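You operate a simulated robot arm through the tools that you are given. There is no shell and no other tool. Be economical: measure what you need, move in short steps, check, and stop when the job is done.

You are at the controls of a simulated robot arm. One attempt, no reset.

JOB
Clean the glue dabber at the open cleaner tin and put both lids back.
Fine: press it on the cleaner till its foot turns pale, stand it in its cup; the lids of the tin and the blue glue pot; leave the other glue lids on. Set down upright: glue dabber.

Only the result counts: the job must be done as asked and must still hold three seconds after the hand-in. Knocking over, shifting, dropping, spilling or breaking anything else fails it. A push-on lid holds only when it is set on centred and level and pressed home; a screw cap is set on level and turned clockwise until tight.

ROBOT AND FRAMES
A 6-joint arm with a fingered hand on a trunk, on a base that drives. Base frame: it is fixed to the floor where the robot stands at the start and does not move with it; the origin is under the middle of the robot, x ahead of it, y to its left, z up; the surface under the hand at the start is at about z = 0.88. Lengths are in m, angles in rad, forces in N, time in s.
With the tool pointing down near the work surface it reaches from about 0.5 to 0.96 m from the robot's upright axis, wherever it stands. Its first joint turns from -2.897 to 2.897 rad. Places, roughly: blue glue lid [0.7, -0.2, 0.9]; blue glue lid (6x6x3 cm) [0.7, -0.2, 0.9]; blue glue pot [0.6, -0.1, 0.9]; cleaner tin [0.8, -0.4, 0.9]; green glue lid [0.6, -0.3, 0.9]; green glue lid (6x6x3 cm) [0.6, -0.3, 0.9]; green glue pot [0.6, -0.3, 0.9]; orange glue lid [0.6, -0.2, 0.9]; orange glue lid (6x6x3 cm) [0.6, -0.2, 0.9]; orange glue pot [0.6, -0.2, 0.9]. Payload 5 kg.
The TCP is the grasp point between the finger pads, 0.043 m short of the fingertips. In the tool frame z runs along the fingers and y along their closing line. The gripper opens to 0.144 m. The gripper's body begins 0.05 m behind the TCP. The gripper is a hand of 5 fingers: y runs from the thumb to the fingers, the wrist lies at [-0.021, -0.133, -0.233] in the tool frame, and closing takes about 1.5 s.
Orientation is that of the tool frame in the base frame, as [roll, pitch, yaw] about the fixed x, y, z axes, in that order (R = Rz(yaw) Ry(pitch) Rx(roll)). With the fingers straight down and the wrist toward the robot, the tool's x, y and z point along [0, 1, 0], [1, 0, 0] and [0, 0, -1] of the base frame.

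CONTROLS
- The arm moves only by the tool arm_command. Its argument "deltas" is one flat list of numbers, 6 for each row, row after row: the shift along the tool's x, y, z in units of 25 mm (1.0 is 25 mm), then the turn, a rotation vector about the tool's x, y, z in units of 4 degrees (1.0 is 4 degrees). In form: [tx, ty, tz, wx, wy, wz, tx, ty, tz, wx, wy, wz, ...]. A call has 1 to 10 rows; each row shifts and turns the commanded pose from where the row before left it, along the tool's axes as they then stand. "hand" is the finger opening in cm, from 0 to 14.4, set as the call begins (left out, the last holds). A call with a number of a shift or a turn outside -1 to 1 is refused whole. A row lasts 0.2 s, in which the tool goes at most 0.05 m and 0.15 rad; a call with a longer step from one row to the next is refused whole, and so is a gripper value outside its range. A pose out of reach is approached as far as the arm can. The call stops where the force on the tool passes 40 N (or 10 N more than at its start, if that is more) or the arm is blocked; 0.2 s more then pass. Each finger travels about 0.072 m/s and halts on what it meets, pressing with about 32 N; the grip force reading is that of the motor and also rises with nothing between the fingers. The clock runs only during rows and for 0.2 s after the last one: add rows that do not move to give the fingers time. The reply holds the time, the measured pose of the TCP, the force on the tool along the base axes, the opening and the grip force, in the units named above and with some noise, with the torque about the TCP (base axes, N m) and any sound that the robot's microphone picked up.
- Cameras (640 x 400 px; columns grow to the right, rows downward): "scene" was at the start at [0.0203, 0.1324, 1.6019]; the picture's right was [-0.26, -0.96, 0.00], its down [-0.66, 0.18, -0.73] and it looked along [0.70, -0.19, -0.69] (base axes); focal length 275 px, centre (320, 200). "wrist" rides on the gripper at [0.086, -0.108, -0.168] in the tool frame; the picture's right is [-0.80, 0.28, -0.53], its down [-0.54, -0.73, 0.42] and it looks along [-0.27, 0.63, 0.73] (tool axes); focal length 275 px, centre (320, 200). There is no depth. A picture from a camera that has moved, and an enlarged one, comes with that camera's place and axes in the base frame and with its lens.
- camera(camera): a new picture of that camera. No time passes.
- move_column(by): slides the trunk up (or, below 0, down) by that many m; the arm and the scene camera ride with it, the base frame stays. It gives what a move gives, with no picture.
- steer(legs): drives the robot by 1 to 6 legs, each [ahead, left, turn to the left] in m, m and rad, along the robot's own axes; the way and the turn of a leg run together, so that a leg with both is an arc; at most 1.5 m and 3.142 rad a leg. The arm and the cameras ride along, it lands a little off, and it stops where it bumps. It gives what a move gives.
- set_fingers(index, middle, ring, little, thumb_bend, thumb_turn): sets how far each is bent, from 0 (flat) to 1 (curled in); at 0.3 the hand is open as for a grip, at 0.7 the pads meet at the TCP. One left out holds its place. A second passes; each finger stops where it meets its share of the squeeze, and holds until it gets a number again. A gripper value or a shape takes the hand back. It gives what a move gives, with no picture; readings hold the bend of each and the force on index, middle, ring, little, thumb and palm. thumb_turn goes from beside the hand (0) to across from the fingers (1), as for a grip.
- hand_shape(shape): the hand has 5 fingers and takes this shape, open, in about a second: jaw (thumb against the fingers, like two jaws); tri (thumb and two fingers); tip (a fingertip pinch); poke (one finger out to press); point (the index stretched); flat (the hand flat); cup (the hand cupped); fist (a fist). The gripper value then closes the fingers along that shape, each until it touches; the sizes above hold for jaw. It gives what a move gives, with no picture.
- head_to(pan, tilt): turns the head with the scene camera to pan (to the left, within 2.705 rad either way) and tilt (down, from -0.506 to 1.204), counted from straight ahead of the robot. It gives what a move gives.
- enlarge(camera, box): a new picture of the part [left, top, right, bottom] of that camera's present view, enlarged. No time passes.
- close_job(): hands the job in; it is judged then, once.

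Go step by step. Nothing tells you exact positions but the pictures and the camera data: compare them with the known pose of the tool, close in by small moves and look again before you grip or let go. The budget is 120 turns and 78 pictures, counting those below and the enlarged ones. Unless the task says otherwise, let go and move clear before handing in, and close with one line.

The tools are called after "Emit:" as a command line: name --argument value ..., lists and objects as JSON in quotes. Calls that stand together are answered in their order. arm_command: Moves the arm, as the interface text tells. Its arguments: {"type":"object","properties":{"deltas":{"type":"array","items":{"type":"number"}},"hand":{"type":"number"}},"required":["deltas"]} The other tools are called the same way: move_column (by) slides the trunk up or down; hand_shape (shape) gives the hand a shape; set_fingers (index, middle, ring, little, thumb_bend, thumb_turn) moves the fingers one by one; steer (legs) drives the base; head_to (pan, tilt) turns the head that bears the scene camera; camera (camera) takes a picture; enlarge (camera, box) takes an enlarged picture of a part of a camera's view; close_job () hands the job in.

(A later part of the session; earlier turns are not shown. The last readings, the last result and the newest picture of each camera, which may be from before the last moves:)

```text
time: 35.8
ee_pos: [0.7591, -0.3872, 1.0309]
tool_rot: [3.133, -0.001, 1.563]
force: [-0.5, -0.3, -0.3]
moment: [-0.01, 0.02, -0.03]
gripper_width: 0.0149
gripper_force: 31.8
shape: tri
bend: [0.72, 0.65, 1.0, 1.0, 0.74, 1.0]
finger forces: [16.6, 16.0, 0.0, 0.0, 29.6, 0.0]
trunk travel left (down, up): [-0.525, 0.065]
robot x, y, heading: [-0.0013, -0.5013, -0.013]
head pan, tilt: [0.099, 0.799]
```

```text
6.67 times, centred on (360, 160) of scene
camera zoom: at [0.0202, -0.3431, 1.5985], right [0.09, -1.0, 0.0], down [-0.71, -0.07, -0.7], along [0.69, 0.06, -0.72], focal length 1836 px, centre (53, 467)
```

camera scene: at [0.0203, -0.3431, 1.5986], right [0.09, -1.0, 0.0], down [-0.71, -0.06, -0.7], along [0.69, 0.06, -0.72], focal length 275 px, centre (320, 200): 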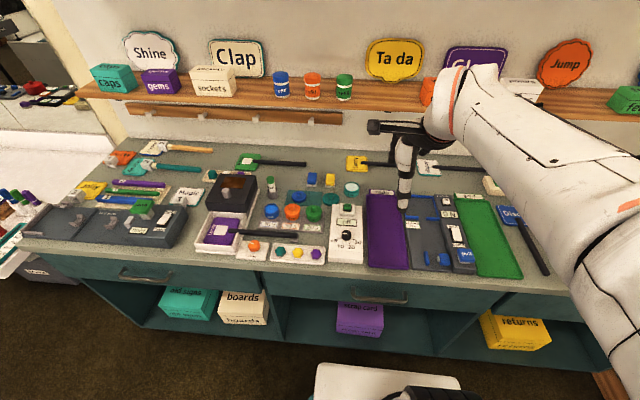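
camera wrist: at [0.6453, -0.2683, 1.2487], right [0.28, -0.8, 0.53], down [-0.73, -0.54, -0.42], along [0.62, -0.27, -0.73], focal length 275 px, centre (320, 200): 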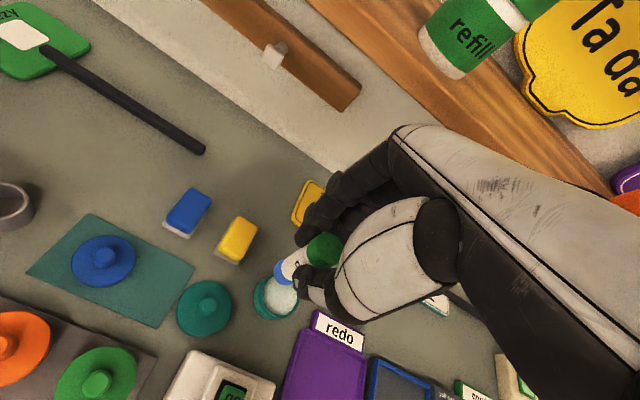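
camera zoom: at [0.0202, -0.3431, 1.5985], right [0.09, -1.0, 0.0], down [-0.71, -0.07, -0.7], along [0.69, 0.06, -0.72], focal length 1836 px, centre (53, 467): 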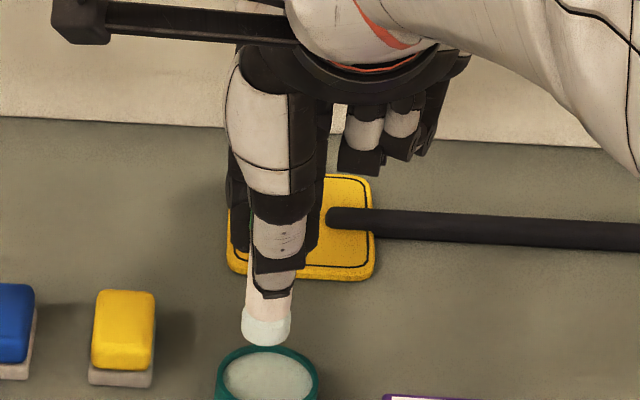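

The foot has turned pale. I level the tool, lift, and carry the dabber back over its cup.

Emit:
arm_command --deltas '[0, 0, -0.7, 0.115, 0, 0, 0, 0, -0.7, 0, 0, 0, 0, 0, -0.6, 0, 0, 0]'

Emit:
arm_command --deltas '[1, -0.179, 0, 0, 0, 0, 1, -0.179, 0, 0, 0, 0, 1, -0.179, 0, 0, 0, 0, 1, -0.179, 0, 0, 0, 0, 1, -0.179, 0, 0, 0, 0, 1, -0.179, 0, 0, 0, 0, 1, -0.179, 0, 0, 0, 0, 1, -0.179, 0, 0, 0, 0, 1, -0.179, 0, 0, 0, 0, 1, -0.179, 0, 0, 0, 0]'

Emit:
arm_command --deltas '[0.6, 0, 0, 0, 0, 0, 0.64, 0, 0, 0, 0, 0, 0, 0, 0, 0, 0, 0]'

```text
time: 36.6
ee_pos: [0.759, -0.3876, 1.0828]
tool_rot: [3.138, -0.001, 1.564]
force: [-0.3, 0.2, -0.7]
moment: [0.0, 0.0, 0.01]
gripper_width: 0.0147
gripper_force: 31.3
shape: tri
bend: [0.72, 0.65, 1.0, 1.0, 0.74, 1.0]
finger forces: [16.6, 16.1, 0.0, 0.0, 29.7, 0.0]
trunk travel left (down, up): [-0.525, 0.065]
robot x, y, heading: [-0.0016, -0.5021, -0.008]
head pan, tilt: [0.099, 0.799]
```

```text
time: 38.8
ee_pos: [0.7146, -0.1337, 1.0832]
tool_rot: [3.14, 0.0, 1.564]
force: [0.8, -0.6, 0.3]
moment: [-0.02, 0.01, -0.02]
gripper_width: 0.0146
gripper_force: 32.3
shape: tri
bend: [0.72, 0.65, 1.0, 1.0, 0.74, 1.0]
finger forces: [16.7, 16.3, 0.0, 0.1, 29.3, 0.0]
trunk travel left (down, up): [-0.525, 0.065]
robot x, y, heading: [-0.0035, -0.5029, -0.009]
head pan, tilt: [0.099, 0.799]
```

```text
time: 39.6
ee_pos: [0.7157, -0.1049, 1.0838]
tool_rot: [3.14, 0.0, 1.561]
force: [0.2, 1.1, -0.9]
moment: [0.01, 0.04, 0.03]
gripper_width: 0.0146
gripper_force: 32.3
shape: tri
bend: [0.72, 0.65, 1.0, 1.0, 0.74, 1.0]
finger forces: [16.8, 16.5, 0.1, 0.0, 29.3, 0.1]
trunk travel left (down, up): [-0.525, 0.065]
robot x, y, heading: [-0.0019, -0.5059, -0.005]
head pan, tilt: [0.099, 0.799]
```

Emit:
arm_command --deltas '[-0.04, 0.02, 0.9, 0, 0, 0, 0, 0, 0.9, 0, 0, 0, 0, 0, 0.7, 0, 0, 0, 0, 0, 0, 0, 0, 0]'

Emit:
enlarge --camera "scene" --box '[245, 140, 305, 205]'

Emit:
enlarge --camera "wrist" --box '[230, 200, 370, 330]'

```text
time: 40.6
ee_pos: [0.7171, -0.1067, 1.0193]
tool_rot: [3.138, -0.003, 1.564]
force: [0.5, 0.1, 0.4]
moment: [0.0, -0.01, 0.0]
gripper_width: 0.0148
gripper_force: 31.7
shape: tri
bend: [0.72, 0.65, 1.0, 1.0, 0.74, 1.0]
finger forces: [16.9, 16.4, 0.0, 0.1, 29.1, 0.1]
trunk travel left (down, up): [-0.525, 0.065]
robot x, y, heading: [-0.0035, -0.5045, -0.008]
head pan, tilt: [0.099, 0.799]
```

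```text
6.15 times, centred on (275, 172) of scene
camera zoom: at [0.0205, -0.3428, 1.5986], right [0.09, -1.0, 0.0], down [-0.71, -0.07, -0.7], along [0.69, 0.06, -0.72], focal length 1694 px, centre (597, 369)
```

zoom: 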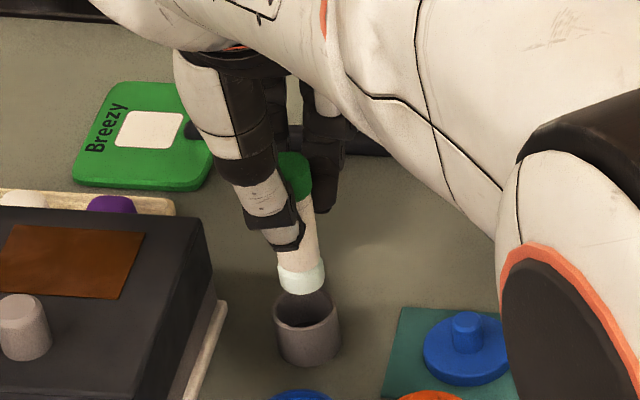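

```text
3.08 times, centred on (300, 265) of wrist
camera zoom: at [0.6081, -0.0197, 1.1867], right [0.28, -0.8, 0.53], down [-0.73, -0.54, -0.43], along [0.63, -0.27, -0.73], focal length 847 px, centre (382, 0)
```

zoom: 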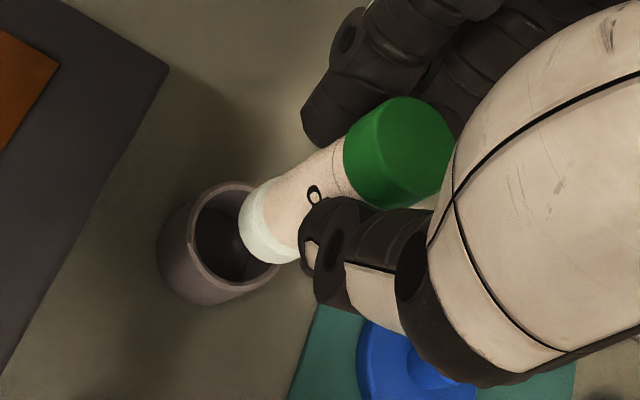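

The dabber's line leads into the cup. I lower it gently to where it stood.

Emit:
arm_command --deltas '[0, 0, 0.3, 0, 0, 0, 0, 0, 0.3, 0, 0, 0, 0, 0, 0.3, 0, 0, 0, 0, 0, 0.3, 0, 0, 0, 0, 0, 0.3, 0, 0, 0]'

Emit:
arm_command --deltas '[0, 0, 0.1, 0, 0, 0, 0, 0, 0.1, 0, 0, 0, 0, 0, 0.1, 0, 0, 0]'

Emit:
enlarge --camera "scene" --box '[245, 140, 305, 205]'

```text
time: 41.8
ee_pos: [0.7174, -0.1042, 0.9913]
tool_rot: [3.127, -0.01, 1.569]
force: [6.5, 9.6, 34.8]
moment: [0.25, -0.25, 0.14]
gripper_width: 0.0171
gripper_force: 32.0
shape: tri
bend: [0.72, 0.64, 1.0, 1.0, 0.76, 1.0]
finger forces: [22.3, 19.5, 0.0, 0.0, 36.4, 0.0]
trunk travel left (down, up): [-0.525, 0.065]
robot x, y, heading: [-0.0014, -0.5076, -0.006]
head pan, tilt: [0.099, 0.799]
```

```text
time: 42.6
ee_pos: [0.7176, -0.1079, 0.9714]
tool_rot: [-3.141, 0.002, 1.562]
force: [1.3, 0.9, -1.2]
moment: [0.02, 0.02, -0.01]
gripper_width: 0.0147
gripper_force: 32.0
shape: tri
bend: [0.72, 0.65, 1.0, 1.0, 0.76, 1.0]
finger forces: [19.6, 19.3, 0.1, 0.1, 29.0, 0.0]
trunk travel left (down, up): [-0.525, 0.065]
robot x, y, heading: [-0.0009, -0.5051, -0.009]
head pan, tilt: [0.099, 0.799]
```

```text
6.15 times, centred on (275, 172) of scene
camera zoom: at [0.0208, -0.3429, 1.5981], right [0.09, -1.0, 0.0], down [-0.71, -0.07, -0.7], along [0.69, 0.06, -0.72], focal length 1694 px, centre (597, 369)
```

zoom: 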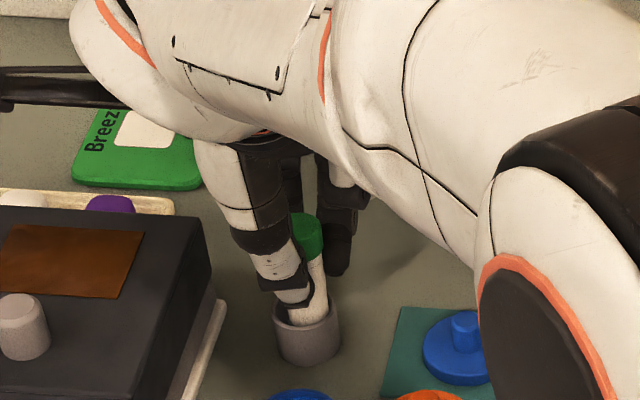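

It caught the rim briefly, then slid in. I ease down until it sits, then check.

Emit:
arm_command --deltas '[0, 0, 0.08, 0, 0, 0, 0, 0, 0.08, 0, 0, 0]'

Emit:
enlarge --camera "wrist" --box '[230, 200, 370, 330]'

```text
time: 43.2
ee_pos: [0.7165, -0.1076, 0.9723]
tool_rot: [3.14, 0.0, 1.563]
force: [-0.6, 0.4, 0.4]
moment: [0.03, -0.01, -0.03]
gripper_width: 0.0148
gripper_force: 31.9
shape: tri
bend: [0.72, 0.65, 1.0, 1.0, 0.76, 1.0]
finger forces: [19.6, 19.6, 0.0, 0.1, 28.8, 0.0]
trunk travel left (down, up): [-0.525, 0.065]
robot x, y, heading: [-0.0024, -0.5078, -0.006]
head pan, tilt: [0.099, 0.799]
```

```text
3.08 times, centred on (300, 265) of wrist
camera zoom: at [0.6081, -0.0206, 1.1388], right [0.28, -0.8, 0.53], down [-0.73, -0.54, -0.43], along [0.63, -0.27, -0.73], focal length 847 px, centre (382, 0)
```

zoom: 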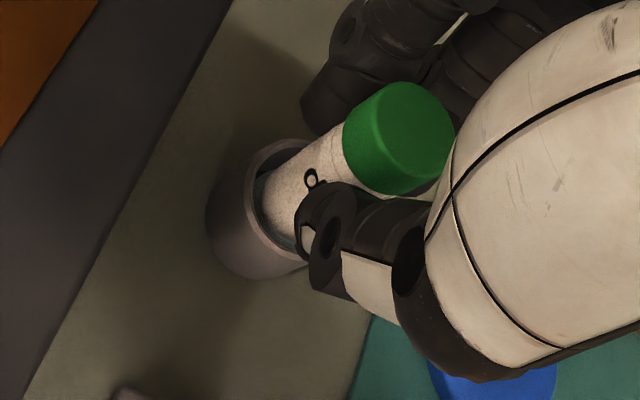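

Emit:
arm_command --deltas '[0, 0, 0.08, 0, 0, 0, 0, 0, 0.08, 0, 0, 0, 0, 0, 0.0, 0, 0, 0]'

```text
time: 44.0
ee_pos: [0.7173, -0.1074, 0.9699]
tool_rot: [3.136, 0.0, 1.564]
force: [-0.9, 0.0, 5.6]
moment: [-0.02, -0.04, -0.01]
gripper_width: 0.015
gripper_force: 32.0
shape: tri
bend: [0.72, 0.65, 1.0, 1.0, 0.76, 1.0]
finger forces: [19.6, 20.2, 0.1, 0.0, 30.2, 0.0]
trunk travel left (down, up): [-0.525, 0.065]
robot x, y, heading: [-0.0012, -0.5076, -0.011]
head pan, tilt: [0.099, 0.799]
```

It is seated (5.6 N). I open, rise straight up and check.

Emit:
arm_command --deltas '[0, 0, 0, 0, 0, 0, 0, 0, 0, 0, 0, 0, 0, 0, 0, 0, 0, 0, 0, 0, 0, 0, 0, 0, 0, 0, 0, 0, 0, 0]' --hand 7

Emit:
arm_command --deltas '[0, 0, -0.5, 0.08, 0, 0, 0, 0, -0.8, 0, 0, 0, 0, 0, -1, 0, 0, 0, 0, 0, -1, 0, 0, 0, 0, 0, -1, 0, 0, 0, 0, 0, -1, 0, 0, 0]'

Emit:
enlarge --camera "scene" --box '[235, 150, 325, 230]'

```text
time: 45.2
ee_pos: [0.717, -0.1072, 0.9672]
tool_rot: [3.137, -0.001, 1.564]
force: [-0.7, 0.6, 0.6]
moment: [0.02, 0.02, -0.01]
gripper_width: 0.0695
gripper_force: 0.1
shape: tri
bend: [0.74, 0.45, 0.99, 0.99, 0.71, 1.0]
finger forces: [0.0, 0.0, 0.1, 0.0, 0.1, 0.0]
trunk travel left (down, up): [-0.525, 0.065]
robot x, y, heading: [-0.0063, -0.5063, -0.009]
head pan, tilt: [0.099, 0.799]
```

```text
time: 46.6
ee_pos: [0.7172, -0.1049, 1.1013]
tool_rot: [-3.138, -0.001, 1.563]
force: [-0.7, -0.3, 0.7]
moment: [-0.03, -0.02, 0.01]
gripper_width: 0.0695
gripper_force: 0.0
shape: tri
bend: [0.74, 0.45, 0.99, 0.99, 0.71, 1.0]
finger forces: [0.0, 0.1, 0.1, 0.0, 0.0, 0.1]
trunk travel left (down, up): [-0.525, 0.065]
robot x, y, heading: [-0.0014, -0.5048, -0.007]
head pan, tilt: [0.099, 0.799]
```

```text
5.00 times, centred on (280, 190) of scene
camera zoom: at [0.0201, -0.3431, 1.5986], right [0.09, -1.0, 0.0], down [-0.71, -0.07, -0.7], along [0.69, 0.06, -0.72], focal length 1377 px, centre (520, 250)
```

zoom: 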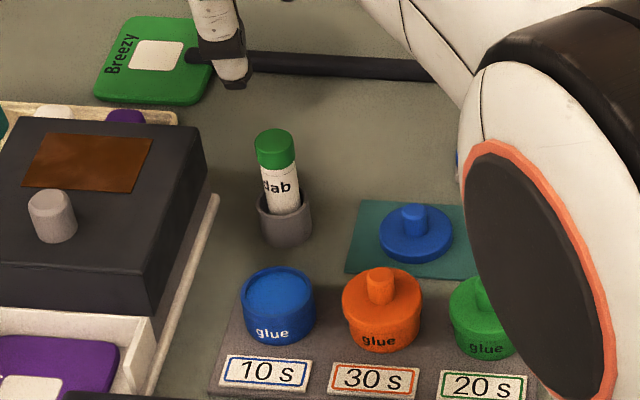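

The dabber stands upright in its cup with a clean foot. Next is the blue lid: I move above it and look.

Emit:
arm_command --deltas '[-0.97, -0.04, 0, -0.05, 0, 0, -0.97, -0.04, 0, 0, 0, 0, -0.97, -0.04, 0.3, 0, 0, 0, -0.97, -0.05, 0.7, 0, 0, 0, 0, 0, 0.7, 0, 0, 0, 0, 0, 0.7, 0, 0, 0]' --hand 5

Emit:
camera --camera "wrist"

Emit:
enlarge --camera "wrist" --box '[230, 200, 370, 330]'

Emit:
enlarge --camera "scene" --box '[265, 150, 345, 210]'

```text
time: 48.0
ee_pos: [0.714, -0.2035, 1.0392]
tool_rot: [3.141, -0.002, 1.564]
force: [0.0, -0.2, 0.7]
moment: [-0.06, 0.02, 0.0]
gripper_width: 0.0504
gripper_force: 0.1
shape: tri
bend: [0.74, 0.51, 0.99, 0.99, 0.73, 1.0]
finger forces: [0.0, 0.0, 0.0, 0.0, 0.0, 0.1]
trunk travel left (down, up): [-0.525, 0.065]
robot x, y, heading: [-0.0017, -0.5079, -0.008]
head pan, tilt: [0.099, 0.799]
```

```text
38 pictures are left
camera wrist: at [0.6062, -0.1164, 1.2066], right [0.28, -0.8, 0.53], down [-0.73, -0.54, -0.42], along [0.63, -0.27, -0.73], focal length 275 px, centre (320, 200)
```

wrist: 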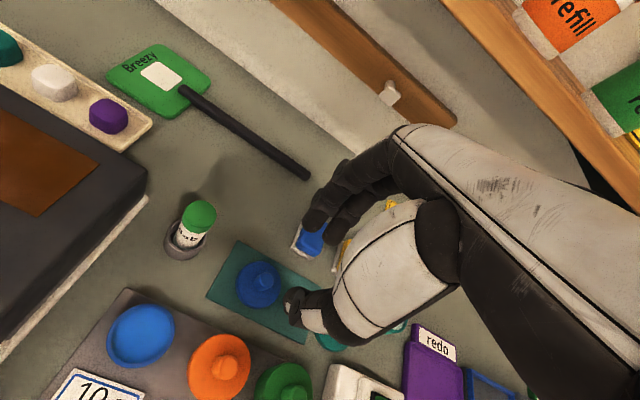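

```text
3.08 times, centred on (300, 265) of wrist
camera zoom: at [0.6062, -0.1164, 1.2066], right [0.28, -0.8, 0.53], down [-0.73, -0.54, -0.42], along [0.63, -0.27, -0.73], focal length 847 px, centre (382, 0)
```

zoom: 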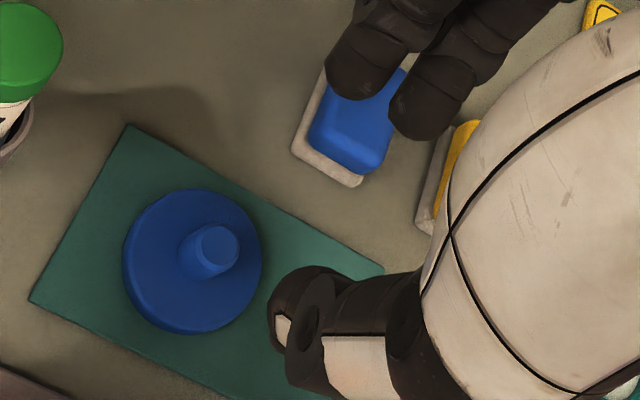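

```text
6.67 times, centred on (305, 180) of scene
camera zoom: at [0.0206, -0.3427, 1.5986], right [0.09, -1.0, 0.0], down [-0.71, -0.07, -0.7], along [0.69, 0.06, -0.72], focal length 1836 px, centre (420, 333)
```

zoom: 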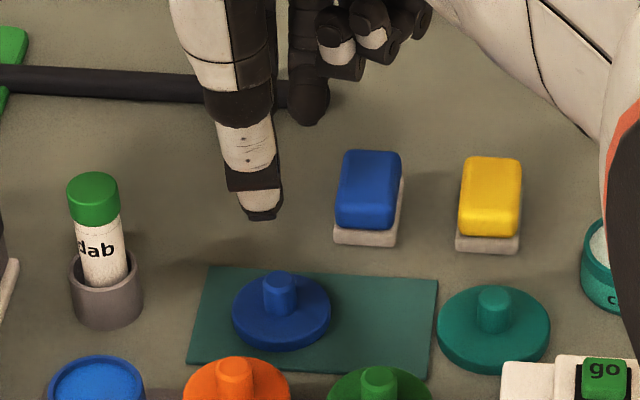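

The knob is almost on the grip axis. I shift 3 mm ahead and lower the tips around the knob.

Emit:
arm_command --deltas '[0, 0.12, 0.8, 0, 0, 0, 0, 0, 0.8, 0, 0, 0, 0, 0, 0.8, 0, 0, 0, 0, 0, 0.7, 0, 0, 0]'

Emit:
enlarge --camera "wrist" --box '[230, 200, 370, 330]'

Emit:
enlarge --camera "scene" --box '[275, 150, 335, 210]'

```text
time: 49.0
ee_pos: [0.7144, -0.2034, 0.9611]
tool_rot: [-3.141, -0.004, 1.566]
force: [0.1, 0.2, -0.8]
moment: [-0.01, 0.02, 0.0]
gripper_width: 0.0504
gripper_force: 0.1
shape: tri
bend: [0.74, 0.51, 0.99, 0.99, 0.73, 1.0]
finger forces: [0.1, 0.1, 0.0, 0.0, 0.1, 0.1]
trunk travel left (down, up): [-0.525, 0.065]
robot x, y, heading: [-0.003, -0.5066, -0.009]
head pan, tilt: [0.099, 0.799]
```

```text
3.08 times, centred on (300, 265) of wrist
camera zoom: at [0.6058, -0.1173, 1.1295], right [0.28, -0.8, 0.53], down [-0.73, -0.54, -0.42], along [0.63, -0.27, -0.73], focal length 847 px, centre (382, 0)
```

zoom: 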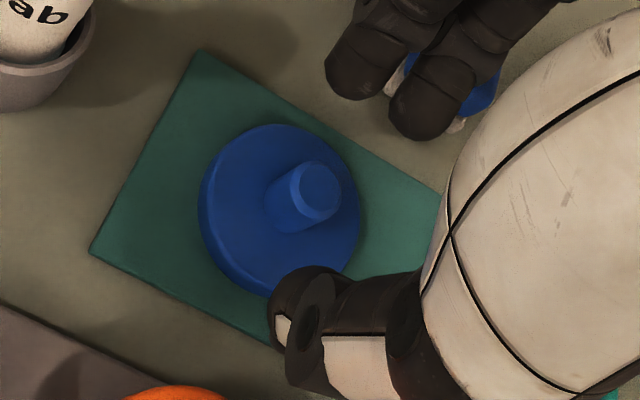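

```text
6.67 times, centred on (305, 180) of scene
camera zoom: at [0.0206, -0.3429, 1.5986], right [0.09, -1.0, 0.0], down [-0.71, -0.07, -0.7], along [0.69, 0.06, -0.72], focal length 1836 px, centre (420, 333)
```

zoom: 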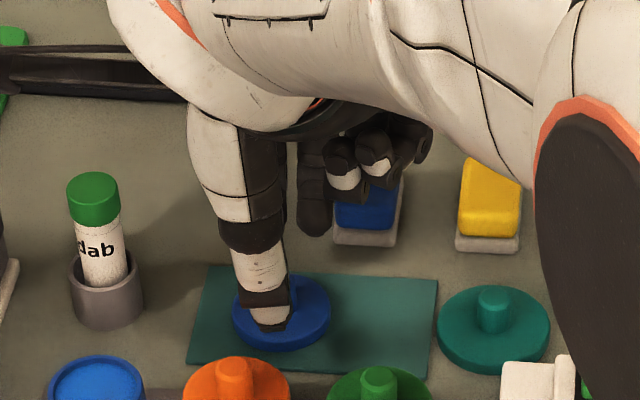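

Emit:
arm_command --deltas '[0, 0.12, 0.42, 0, 0, 0, 0, 0, 0.4, 0, 0, 0, 0, 0, 0, 0, 0, 0]'

Emit:
arm_command --deltas '[0, 0, 0, 0, 0, 0, 0, 0, 0, 0, 0, 0, 0, 0, 0, 0, 0, 0, 0, 0, 0, 0, 0, 0, 0, 0, 0, 0, 0, 0, 0, 0, 0, 0, 0, 0]' --hand 0

Emit:
enlarge --camera "wrist" --box '[230, 200, 370, 330]'

```text
time: 49.8
ee_pos: [0.719, -0.2038, 0.9415]
tool_rot: [3.141, -0.001, 1.565]
force: [0.4, 0.3, -0.2]
moment: [-0.01, 0.0, 0.01]
gripper_width: 0.0504
gripper_force: 0.1
shape: tri
bend: [0.74, 0.51, 0.99, 0.99, 0.73, 1.0]
finger forces: [0.1, 0.0, 0.1, 0.0, 0.0, 0.0]
trunk travel left (down, up): [-0.525, 0.065]
robot x, y, heading: [-0.0024, -0.5059, -0.003]
head pan, tilt: [0.099, 0.799]
```

```text
time: 51.2
ee_pos: [0.7192, -0.2054, 0.9428]
tool_rot: [3.139, -0.001, 1.564]
force: [-1.9, -1.9, 5.5]
moment: [0.03, -0.06, -0.03]
gripper_width: 0.0043
gripper_force: 31.7
shape: tri
bend: [0.71, 0.7, 1.0, 1.0, 0.73, 1.0]
finger forces: [18.8, 14.3, 0.1, 0.0, 26.0, 0.0]
trunk travel left (down, up): [-0.525, 0.065]
robot x, y, heading: [-0.0019, -0.5038, -0.013]
head pan, tilt: [0.099, 0.799]
```

```text
3.08 times, centred on (300, 265) of wrist
camera zoom: at [0.6102, -0.1175, 1.1107], right [0.28, -0.8, 0.53], down [-0.73, -0.54, -0.42], along [0.63, -0.27, -0.73], focal length 847 px, centre (382, 0)
```

zoom: 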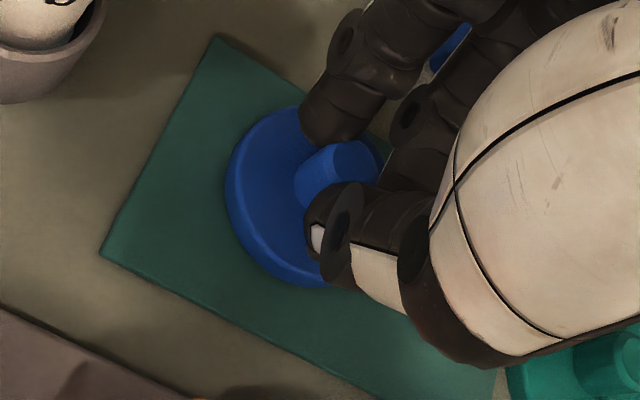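

The knob is gripped by all three fingers. I lift the lid and check that it hangs level.

Emit:
arm_command --deltas '[0, 0, -0.3, 0, 0, 0, 0, 0, -0.6, 0, 0, 0, 0, 0, -0.9, 0, 0, 0, 0, 0, -0.9, 0, 0, 0, 0, 0, -0.9, 0, 0, 0]'

Emit:
enlarge --camera "scene" --box '[265, 130, 345, 210]'

Emit:
enlarge --camera "wrist" --box '[230, 200, 370, 330]'

```text
time: 52.4
ee_pos: [0.719, -0.2044, 1.0318]
tool_rot: [-3.141, -0.002, 1.563]
force: [-1.1, 0.3, -0.6]
moment: [0.0, -0.02, -0.01]
gripper_width: 0.0037
gripper_force: 31.6
shape: tri
bend: [0.71, 0.7, 1.0, 1.0, 0.73, 1.0]
finger forces: [18.4, 0.0, 0.0, 0.1, 25.8, 0.0]
trunk travel left (down, up): [-0.525, 0.065]
robot x, y, heading: [-0.0002, -0.5065, -0.01]
head pan, tilt: [0.099, 0.799]
```

```text
5.00 times, centred on (305, 170) of scene
camera zoom: at [0.0202, -0.3431, 1.5986], right [0.09, -1.0, 0.0], down [-0.71, -0.07, -0.7], along [0.69, 0.06, -0.72], focal length 1377 px, centre (395, 350)
```

zoom: 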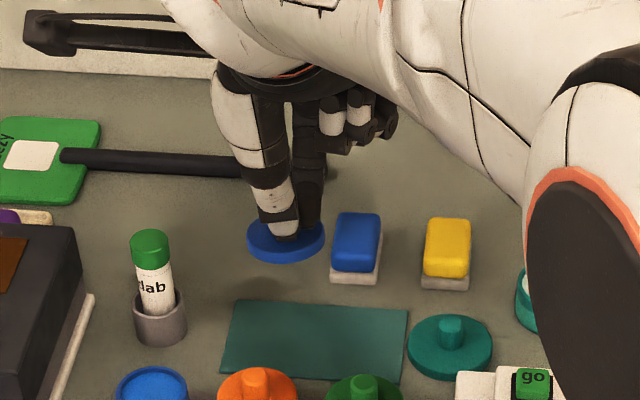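

```text
3.08 times, centred on (300, 265) of wrist
camera zoom: at [0.6105, -0.1172, 1.1995], right [0.28, -0.8, 0.53], down [-0.73, -0.54, -0.42], along [0.63, -0.27, -0.73], focal length 847 px, centre (382, 0)
```

zoom: 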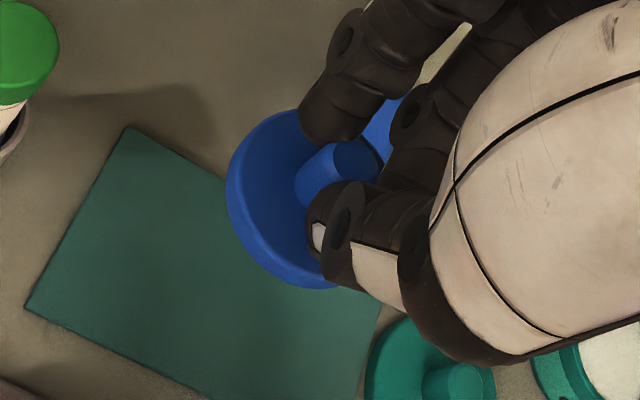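

The lid hangs level. From the pictures I take the pot's centre to correspond to TCP (0.631,-0.122), so I carry the lid there: first back, then left, staying high.

Emit:
arm_command --deltas '[0, -0.5, -0.2, 0, 0, 0, 0, -1, -0.2, 0, 0, 0, 0, -1, 0, 0, 0, 0, 0, -1.0, 0, 0, 0, 0, 0.8, -0.04, 0, 0, 0, 0, 0.9, 0, 0, 0, 0, 0, 0.9, 0, 0, 0, 0, 0, 0.7, 0, 0, 0, 0, 0, 0, 0, 0, 0, 0, 0]'

Emit:
enlarge --camera "wrist" --box '[200, 200, 370, 370]'

Emit:
enlarge --camera "scene" --box '[235, 150, 325, 230]'

```text
time: 54.4
ee_pos: [0.6303, -0.1199, 1.0438]
tool_rot: [3.141, 0.0, 1.562]
force: [-0.5, -0.3, 0.2]
moment: [0.0, 0.01, -0.03]
gripper_width: 0.0038
gripper_force: 31.9
shape: tri
bend: [0.71, 0.7, 1.0, 1.0, 0.73, 1.0]
finger forces: [18.4, 0.0, 0.0, 0.0, 25.9, 0.1]
trunk travel left (down, up): [-0.525, 0.065]
robot x, y, heading: [-0.0037, -0.5068, -0.011]
head pan, tilt: [0.099, 0.799]
```

```text
2.35 times, centred on (285, 285) of wrist
camera zoom: at [0.5217, -0.0323, 1.2114], right [0.28, -0.8, 0.53], down [-0.73, -0.54, -0.42], along [0.63, -0.27, -0.73], focal length 648 px, centre (402, 0)
```

zoom: 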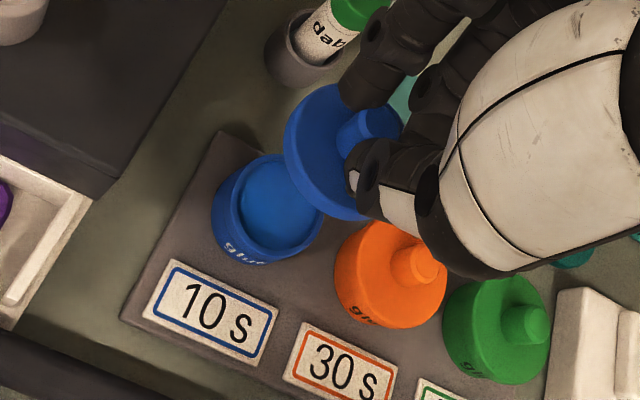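

```text
5.00 times, centred on (280, 190) of scene
camera zoom: at [0.0203, -0.3429, 1.5986], right [0.09, -1.0, 0.0], down [-0.71, -0.07, -0.7], along [0.69, 0.06, -0.72], focal length 1377 px, centre (520, 250)
```

zoom: 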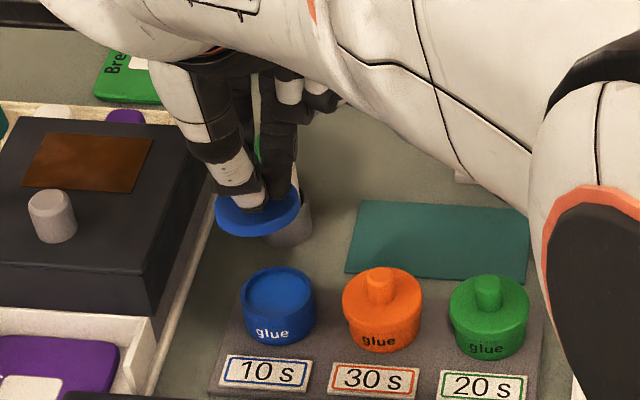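

The lid needs about 5.5 mm right and 2 mm nearer. I shift and lower to about 1.5 cm above the rim, then look again.

Emit:
arm_command --deltas '[-0.22, -0.08, 0, 0, 0, 0, 0, 0, 0.6, 0, 0, 0, 0, 0, 0.6, 0, 0, 0, 0, 0, 0.6, 0, 0, 0, 0, 0, 0.2, 0, 0, 0, 0, 0, 0, 0, 0, 0]'

Emit:
enlarge --camera "wrist" --box '[200, 200, 370, 370]'

Emit:
enlarge --camera "scene" --box '[250, 175, 310, 225]'

```text
time: 55.8
ee_pos: [0.6271, -0.1265, 0.992]
tool_rot: [3.141, 0.0, 1.564]
force: [0.8, 0.0, 0.4]
moment: [0.04, -0.03, 0.01]
gripper_width: 0.0036
gripper_force: 32.3
shape: tri
bend: [0.71, 0.7, 1.0, 1.0, 0.73, 1.0]
finger forces: [18.6, 0.0, 0.0, 0.1, 25.9, 0.0]
trunk travel left (down, up): [-0.525, 0.065]
robot x, y, heading: [-0.0008, -0.5047, -0.008]
head pan, tilt: [0.099, 0.799]
```

```text
2.35 times, centred on (285, 285) of wrist
camera zoom: at [0.5189, -0.0395, 1.1598], right [0.28, -0.8, 0.53], down [-0.73, -0.54, -0.42], along [0.63, -0.27, -0.73], focal length 648 px, centre (402, 0)
```

zoom: 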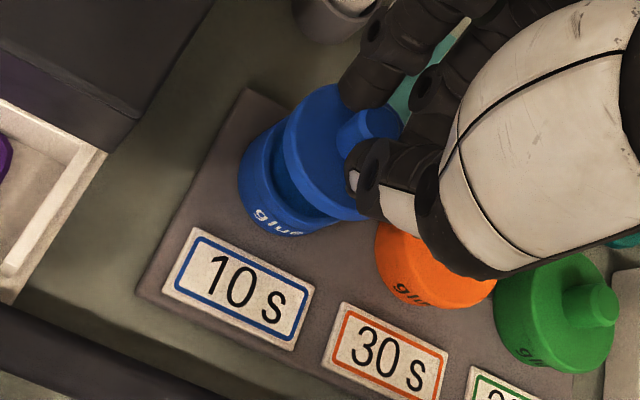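

```text
8.00 times, centred on (280, 200) of scene
camera zoom: at [0.0204, -0.343, 1.5986], right [0.09, -1.0, 0.0], down [-0.71, -0.07, -0.7], along [0.69, 0.06, -0.72], focal length 2203 px, centre (640, 200)
```

zoom: 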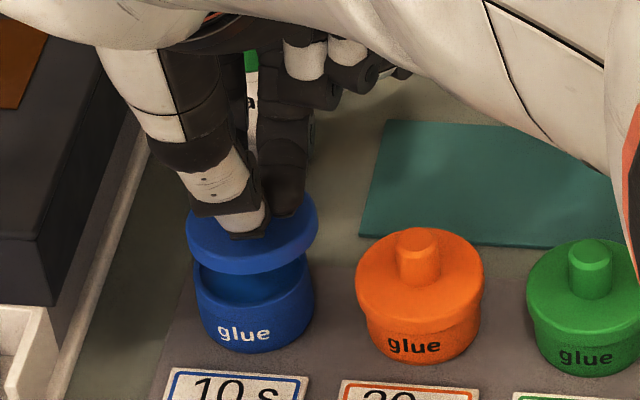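

Emit:
enlarge --camera "wrist" --box '[255, 225, 345, 305]'

```text
5.00 times, centred on (300, 265) of wrist
camera zoom: at [0.5189, -0.0395, 1.1598], right [0.28, -0.8, 0.53], down [-0.73, -0.54, -0.42], along [0.63, -0.27, -0.73], focal length 1376 px, centre (420, -125)
```

zoom: 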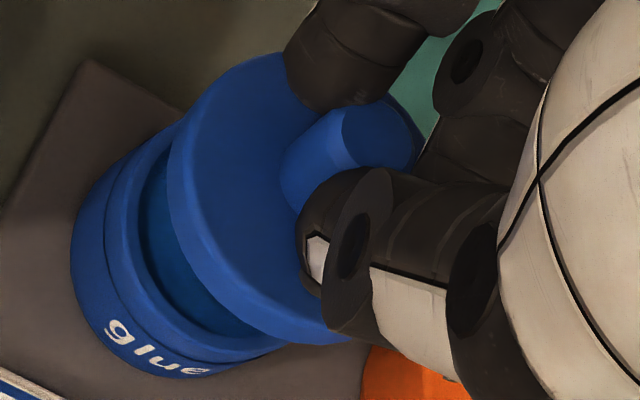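

The views agree within about 2 mm. I shift slightly left and lower until light contact, then compare edges with no height gap.

Emit:
arm_command --deltas '[0.06, 0, 0.2, 0, 0, 0, 0, 0, 0.1, 0, 0, 0, 0, 0, 0.1, 0, 0, 0]'

Emit:
arm_command --deltas '[0, 0, 0.1, 0, 0, 0, 0, 0, 0.06, 0, 0, 0]'

Emit:
enlarge --camera "scene" --box '[255, 185, 305, 225]'

Emit:
enlarge --camera "wrist" --box '[255, 225, 345, 305]'

```text
time: 56.6
ee_pos: [0.6285, -0.1253, 0.9832]
tool_rot: [3.141, -0.001, 1.564]
force: [-0.6, 0.0, -1.3]
moment: [0.03, 0.0, 0.02]
gripper_width: 0.0037
gripper_force: 32.0
shape: tri
bend: [0.71, 0.7, 1.0, 1.0, 0.73, 1.0]
finger forces: [18.4, 0.1, 0.0, 0.0, 25.8, 0.1]
trunk travel left (down, up): [-0.525, 0.065]
robot x, y, heading: [-0.0018, -0.5056, -0.008]
head pan, tilt: [0.099, 0.799]
```

```text
time: 57.2
ee_pos: [0.628, -0.1255, 0.9775]
tool_rot: [-3.141, 0.0, 1.563]
force: [0.1, 0.1, 0.3]
moment: [-0.01, -0.01, -0.01]
gripper_width: 0.0037
gripper_force: 31.5
shape: tri
bend: [0.71, 0.7, 1.0, 1.0, 0.73, 1.0]
finger forces: [18.5, 0.0, 0.0, 0.0, 25.8, 0.0]
trunk travel left (down, up): [-0.525, 0.065]
robot x, y, heading: [-0.0027, -0.5077, -0.006]
head pan, tilt: [0.099, 0.799]
```

```text
10.00 times, centred on (280, 205) of scene
camera zoom: at [0.0204, -0.3429, 1.5986], right [0.09, -1.0, 0.0], down [-0.71, -0.07, -0.7], along [0.69, 0.06, -0.72], focal length 2753 px, centre (720, 150)
```

zoom: 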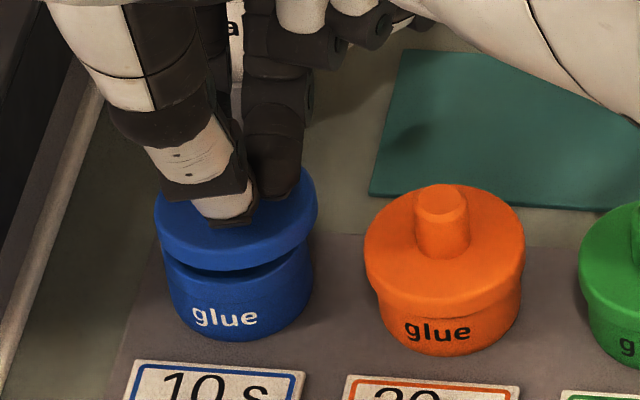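

```text
5.00 times, centred on (300, 265) of wrist
camera zoom: at [0.5195, -0.0378, 1.1455], right [0.28, -0.8, 0.53], down [-0.73, -0.54, -0.42], along [0.63, -0.27, -0.73], focal length 1376 px, centre (420, -125)
```

zoom: 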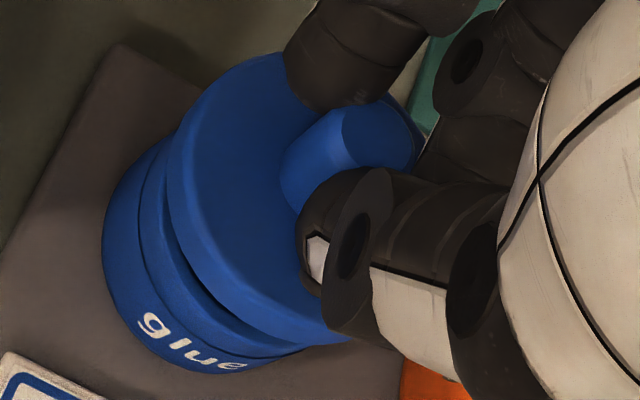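

Sideways the lid is aligned within 1 mm. I lower further to contact.

Emit:
arm_command --deltas '[0, 0, 0.08, 0, 0, 0, 0, 0, 0.08, 0, 0, 0]'

Emit:
arm_command --deltas '[0, 0, 0.06, 0, 0, 0, 0, 0, 0.06, 0, 0, 0]'

```text
time: 57.8
ee_pos: [0.6282, -0.1243, 0.9752]
tool_rot: [3.138, -0.004, 1.564]
force: [-0.2, -0.9, 1.6]
moment: [0.07, 0.02, 0.02]
gripper_width: 0.0037
gripper_force: 31.9
shape: tri
bend: [0.71, 0.7, 1.0, 1.0, 0.73, 1.0]
finger forces: [18.8, 0.1, 0.0, 0.0, 26.1, 0.0]
trunk travel left (down, up): [-0.525, 0.065]
robot x, y, heading: [-0.0036, -0.5067, -0.009]
head pan, tilt: [0.099, 0.799]
```

```text
time: 58.4
ee_pos: [0.6295, -0.1252, 0.9726]
tool_rot: [3.139, -0.003, 1.565]
force: [-1.8, -0.4, 4.5]
moment: [0.04, 0.07, -0.02]
gripper_width: 0.0036
gripper_force: 32.1
shape: tri
bend: [0.71, 0.7, 1.0, 1.0, 0.73, 1.0]
finger forces: [18.7, 0.1, 0.0, 0.0, 27.9, 0.0]
trunk travel left (down, up): [-0.525, 0.065]
robot x, y, heading: [-0.0046, -0.5047, -0.008]
head pan, tilt: [0.099, 0.799]
```

Emit:
enlarge --camera "scene" --box '[255, 185, 305, 225]'

Emit:
enlarge --camera "wrist" --box '[255, 225, 345, 305]'

```text
10.00 times, centred on (280, 205) of scene
camera zoom: at [0.02, -0.3432, 1.5987], right [0.09, -1.0, 0.0], down [-0.71, -0.07, -0.7], along [0.69, 0.06, -0.72], focal length 2753 px, centre (720, 150)
```

zoom: 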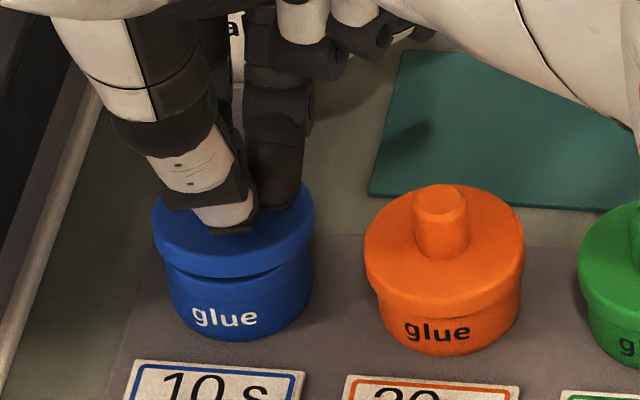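

```text
5.00 times, centred on (300, 265) of wrist
camera zoom: at [0.5206, -0.0374, 1.14], right [0.28, -0.8, 0.53], down [-0.73, -0.54, -0.42], along [0.63, -0.27, -0.73], focal length 1376 px, centre (420, -125)
```

zoom: 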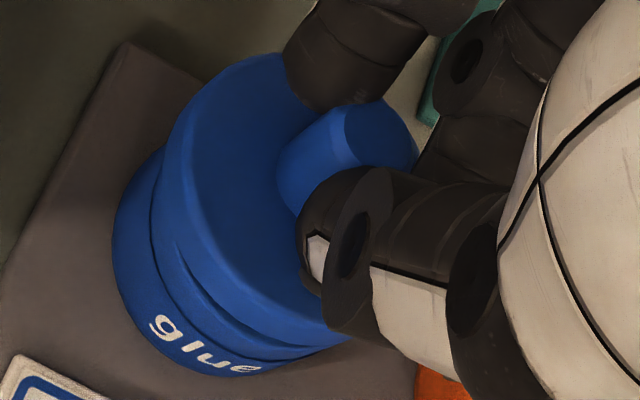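

Contact comes from the front-left side first, so the lid is slightly too far back. I raise 3 mm, shift 3 mm nearer and 1 mm left, and lower again.

Emit:
arm_command --deltas '[0, 0, -0.16, 0, 0, 0, 0.04, -0.12, 0, 0, 0, 0, 0, 0, 0.1, 0, 0, 0, 0, 0, 0.08, 0, 0, 0, 0, 0, 0, 0, 0, 0]'

Emit:
arm_command --deltas '[0, 0, 0.06, 0, 0, 0, 0, 0, 0.06, 0, 0, 0, 0, 0, 0, 0, 0, 0]'

Emit:
enlarge --camera "scene" --box '[255, 185, 305, 225]'

```text
time: 59.6
ee_pos: [0.6263, -0.1239, 0.9716]
tool_rot: [3.14, -0.001, 1.565]
force: [-2.1, 1.9, 6.1]
moment: [0.05, 0.08, -0.03]
gripper_width: 0.0034
gripper_force: 31.8
shape: tri
bend: [0.71, 0.71, 1.0, 1.0, 0.73, 1.0]
finger forces: [18.3, 0.0, 0.0, 0.0, 28.2, 0.1]
trunk travel left (down, up): [-0.525, 0.065]
robot x, y, heading: [-0.0017, -0.5038, -0.013]
head pan, tilt: [0.099, 0.799]
```

```text
time: 60.4
ee_pos: [0.6261, -0.1238, 0.9693]
tool_rot: [3.135, -0.003, 1.564]
force: [-5.9, 1.5, 20.3]
moment: [0.14, 0.09, 0.0]
gripper_width: 0.0037
gripper_force: 31.6
shape: tri
bend: [0.71, 0.71, 1.0, 1.0, 0.73, 1.0]
finger forces: [18.6, 0.0, 0.0, 0.1, 32.4, 0.1]
trunk travel left (down, up): [-0.525, 0.065]
robot x, y, heading: [-0.0027, -0.5067, -0.01]
head pan, tilt: [0.099, 0.799]
```

```text
10.00 times, centred on (280, 205) of scene
camera zoom: at [0.0182, -0.3437, 1.5989], right [0.09, -1.0, 0.0], down [-0.71, -0.07, -0.7], along [0.7, 0.06, -0.72], focal length 2753 px, centre (720, 150)
```

zoom: 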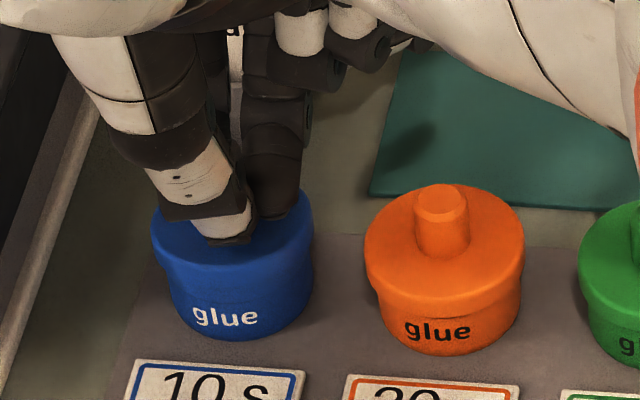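

It is nearly home. I press further while gripping.

Emit:
arm_command --deltas '[-0.04, 0, 0.06, 0, 0, 0, 0, 0, 0.06, 0, 0, 0, 0, 0, 0.06, 0, 0, 0, 0, 0, 0.06, 0, 0, 0]'

Emit:
enlarge --camera "scene" --box '[255, 185, 305, 225]'

```text
time: 61.2
ee_pos: [0.6261, -0.1229, 0.9707]
tool_rot: [3.131, -0.009, 1.565]
force: [-10.0, -4.6, 18.1]
moment: [-0.04, 0.3, 0.0]
gripper_width: 0.004
gripper_force: 32.4
shape: tri
bend: [0.71, 0.71, 1.0, 1.0, 0.73, 1.0]
finger forces: [18.0, 18.8, 0.1, 0.0, 36.5, 0.0]
trunk travel left (down, up): [-0.525, 0.065]
robot x, y, heading: [0.0016, -0.5014, -0.007]
head pan, tilt: [0.099, 0.799]
stopped in row 4: the force on the tool passed its limit at 41 N (the readings are from after the stop); the commanded pose is now the measured one
```

```text
10.00 times, centred on (280, 205) of scene
camera zoom: at [0.0175, -0.3444, 1.5985], right [0.09, -1.0, 0.0], down [-0.71, -0.06, -0.7], along [0.7, 0.06, -0.72], focal length 2753 px, centre (720, 150)
```

zoom: 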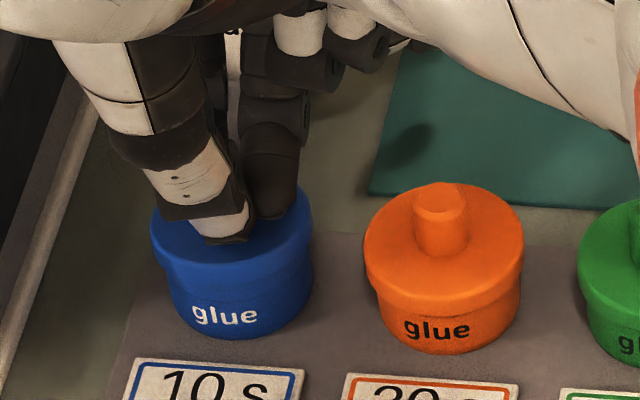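

I release the knob and inspect whether the lid sits level and centred.

Emit:
arm_command --deltas '[0, 0, -0.05, 0, 0, 0, 0, 0, -0.05, 0, 0, 0]'

Emit:
arm_command --deltas '[0, 0, 0, 0, 0, 0, 0, 0, 0, 0, 0, 0, 0, 0, 0, 0, 0, 0, 0, 0, 0, 0, 0, 0]' --hand 4.5

Emit:
arm_command --deltas '[0, 0, -0.5, 0.15, 0, 0, 0, 0, -0.8, 0, 0.13, 0, 0, 0, -0.8, 0, 0, 0, 0, 0, -0.8, 0, 0, 0]'

Emit:
enlarge --camera "scene" --box '[255, 185, 305, 225]'

Emit:
enlarge --camera "wrist" --box '[200, 230, 320, 340]'

```text
time: 61.8
ee_pos: [0.6272, -0.1245, 0.9699]
tool_rot: [3.134, -0.005, 1.565]
force: [-9.4, -1.5, 12.4]
moment: [0.02, 0.29, -0.01]
gripper_width: 0.004
gripper_force: 32.0
shape: tri
bend: [0.71, 0.7, 1.0, 1.0, 0.73, 1.0]
finger forces: [18.9, 0.1, 0.1, 0.0, 34.6, 0.0]
trunk travel left (down, up): [-0.525, 0.065]
robot x, y, heading: [-0.0018, -0.5054, -0.006]
head pan, tilt: [0.099, 0.799]
```

```text
time: 62.8
ee_pos: [0.6258, -0.1242, 0.9691]
tool_rot: [3.134, -0.005, 1.565]
force: [-0.2, -0.3, 0.6]
moment: [-0.01, 0.03, 0.02]
gripper_width: 0.0445
gripper_force: 0.2
shape: tri
bend: [0.74, 0.53, 0.99, 0.99, 0.74, 1.0]
finger forces: [0.0, 0.1, 0.1, 0.0, 0.0, 0.0]
trunk travel left (down, up): [-0.525, 0.065]
robot x, y, heading: [-0.0009, -0.5042, -0.008]
head pan, tilt: [0.099, 0.799]
```

```text
time: 63.8
ee_pos: [0.6264, -0.1248, 1.0421]
tool_rot: [-3.139, -0.013, 1.566]
force: [0.8, 0.0, -0.6]
moment: [0.0, 0.01, -0.02]
gripper_width: 0.0442
gripper_force: 0.2
shape: tri
bend: [0.74, 0.53, 0.99, 0.99, 0.74, 1.0]
finger forces: [0.1, 0.0, 0.0, 0.0, 0.0, 0.0]
trunk travel left (down, up): [-0.525, 0.065]
robot x, y, heading: [-0.0034, -0.5042, -0.007]
head pan, tilt: [0.099, 0.799]
```

```text
10.00 times, centred on (280, 205) of scene
camera zoom: at [0.0202, -0.343, 1.5986], right [0.09, -1.0, 0.0], down [-0.71, -0.07, -0.7], along [0.69, 0.06, -0.72], focal length 2753 px, centre (720, 150)
```

zoom: 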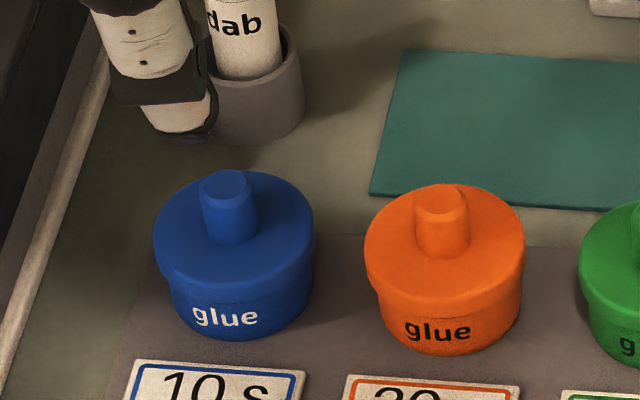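

```text
3.64 times, centred on (260, 285) of wrist
camera zoom: at [0.519, -0.0406, 1.211], right [0.28, -0.81, 0.52], down [-0.73, -0.53, -0.43], along [0.62, -0.26, -0.74], focal length 1001 px, centre (538, -109)
```

zoom: 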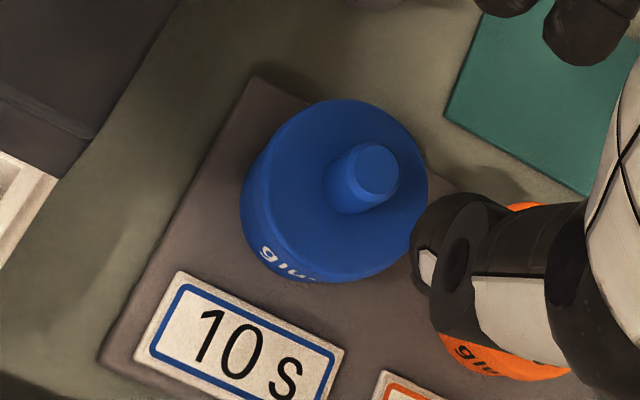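

The blue lid now sits like the orange one. To be sure it is home, I level the tool, close the fingers and press straight down on the knob.

Emit:
arm_command --deltas '[0, 0, 0, -0.05, -0.19, 0, 0, 0, 0, 0, 0, 0, 0, 0, 0, 0, 0, 0, 0, 0, 0, 0, 0, 0, 0, 0, 0, 0, 0, 0]' --hand 0

Emit:
arm_command --deltas '[0, 0, 0.6, 0, 0, 0, 0, 0, 0.6, 0, 0, 0, 0, 0, 0.6, 0, 0, 0, 0, 0, 0.1, 0, 0, 0]'

Emit:
enlarge --camera "scene" --box '[250, 175, 310, 225]'

```text
time: 65.0
ee_pos: [0.6268, -0.1244, 1.0418]
tool_rot: [3.14, -0.003, 1.565]
force: [0.1, -0.3, 0.4]
moment: [0.01, 0.0, 0.0]
gripper_width: 0.0
gripper_force: 31.8
shape: tri
bend: [0.7, 0.7, 1.0, 1.0, 0.59, 1.0]
finger forces: [0.0, 0.1, 0.0, 0.1, 0.0, 0.0]
trunk travel left (down, up): [-0.525, 0.065]
robot x, y, heading: [-0.0049, -0.5067, -0.008]
head pan, tilt: [0.099, 0.799]
```

```text
time: 66.0
ee_pos: [0.6275, -0.126, 0.9934]
tool_rot: [-3.141, -0.001, 1.565]
force: [0.0, 0.6, 0.4]
moment: [0.02, -0.01, -0.03]
gripper_width: 0.0001
gripper_force: 32.4
shape: tri
bend: [0.7, 0.7, 1.0, 1.0, 0.59, 1.0]
finger forces: [0.1, 0.1, 0.0, 0.0, 0.0, 0.1]
trunk travel left (down, up): [-0.525, 0.065]
robot x, y, heading: [-0.0034, -0.5083, -0.01]
head pan, tilt: [0.099, 0.799]
```

```text
8.00 times, centred on (280, 200) of scene
camera zoom: at [0.0205, -0.3428, 1.5986], right [0.09, -1.0, 0.0], down [-0.71, -0.07, -0.7], along [0.69, 0.06, -0.72], focal length 2203 px, centre (640, 200)
```

zoom: 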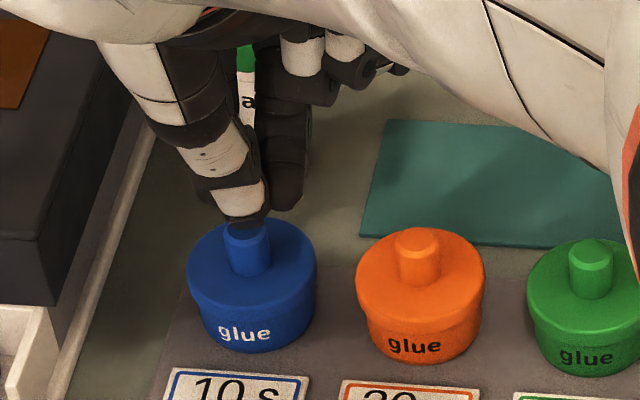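

Emit:
arm_command --deltas '[0, -0.1, 0.15, 0, 0, 0, 0, 0, 0.15, 0, 0, 0, 0, 0, 0.1, 0, 0, 0]'

Emit:
arm_command --deltas '[0, 0, 0.1, 0, 0, 0, 0, 0, 0.1, 0, 0, 0]'

```text
time: 66.8
ee_pos: [0.6251, -0.1243, 0.9832]
tool_rot: [-3.14, -0.003, 1.566]
force: [0.5, 0.7, -0.3]
moment: [0.02, 0.04, -0.02]
gripper_width: 0.0
gripper_force: 31.8
shape: tri
bend: [0.7, 0.7, 1.0, 1.0, 0.59, 1.0]
finger forces: [0.0, 0.0, 0.0, 0.0, 0.0, 0.1]
trunk travel left (down, up): [-0.525, 0.065]
robot x, y, heading: [-0.0036, -0.5038, -0.009]
head pan, tilt: [0.099, 0.799]
```

```text
time: 67.4
ee_pos: [0.6243, -0.125, 0.9796]
tool_rot: [3.14, -0.002, 1.567]
force: [0.8, -0.4, 6.1]
moment: [0.07, 0.0, 0.0]
gripper_width: 0.0
gripper_force: 31.9
shape: tri
bend: [0.7, 0.7, 1.0, 1.0, 0.6, 1.0]
finger forces: [0.0, 0.0, 0.0, 0.0, 0.1, 0.0]
trunk travel left (down, up): [-0.525, 0.065]
robot x, y, heading: [-0.0026, -0.5051, -0.004]
head pan, tilt: [0.099, 0.799]
heard: snap
```

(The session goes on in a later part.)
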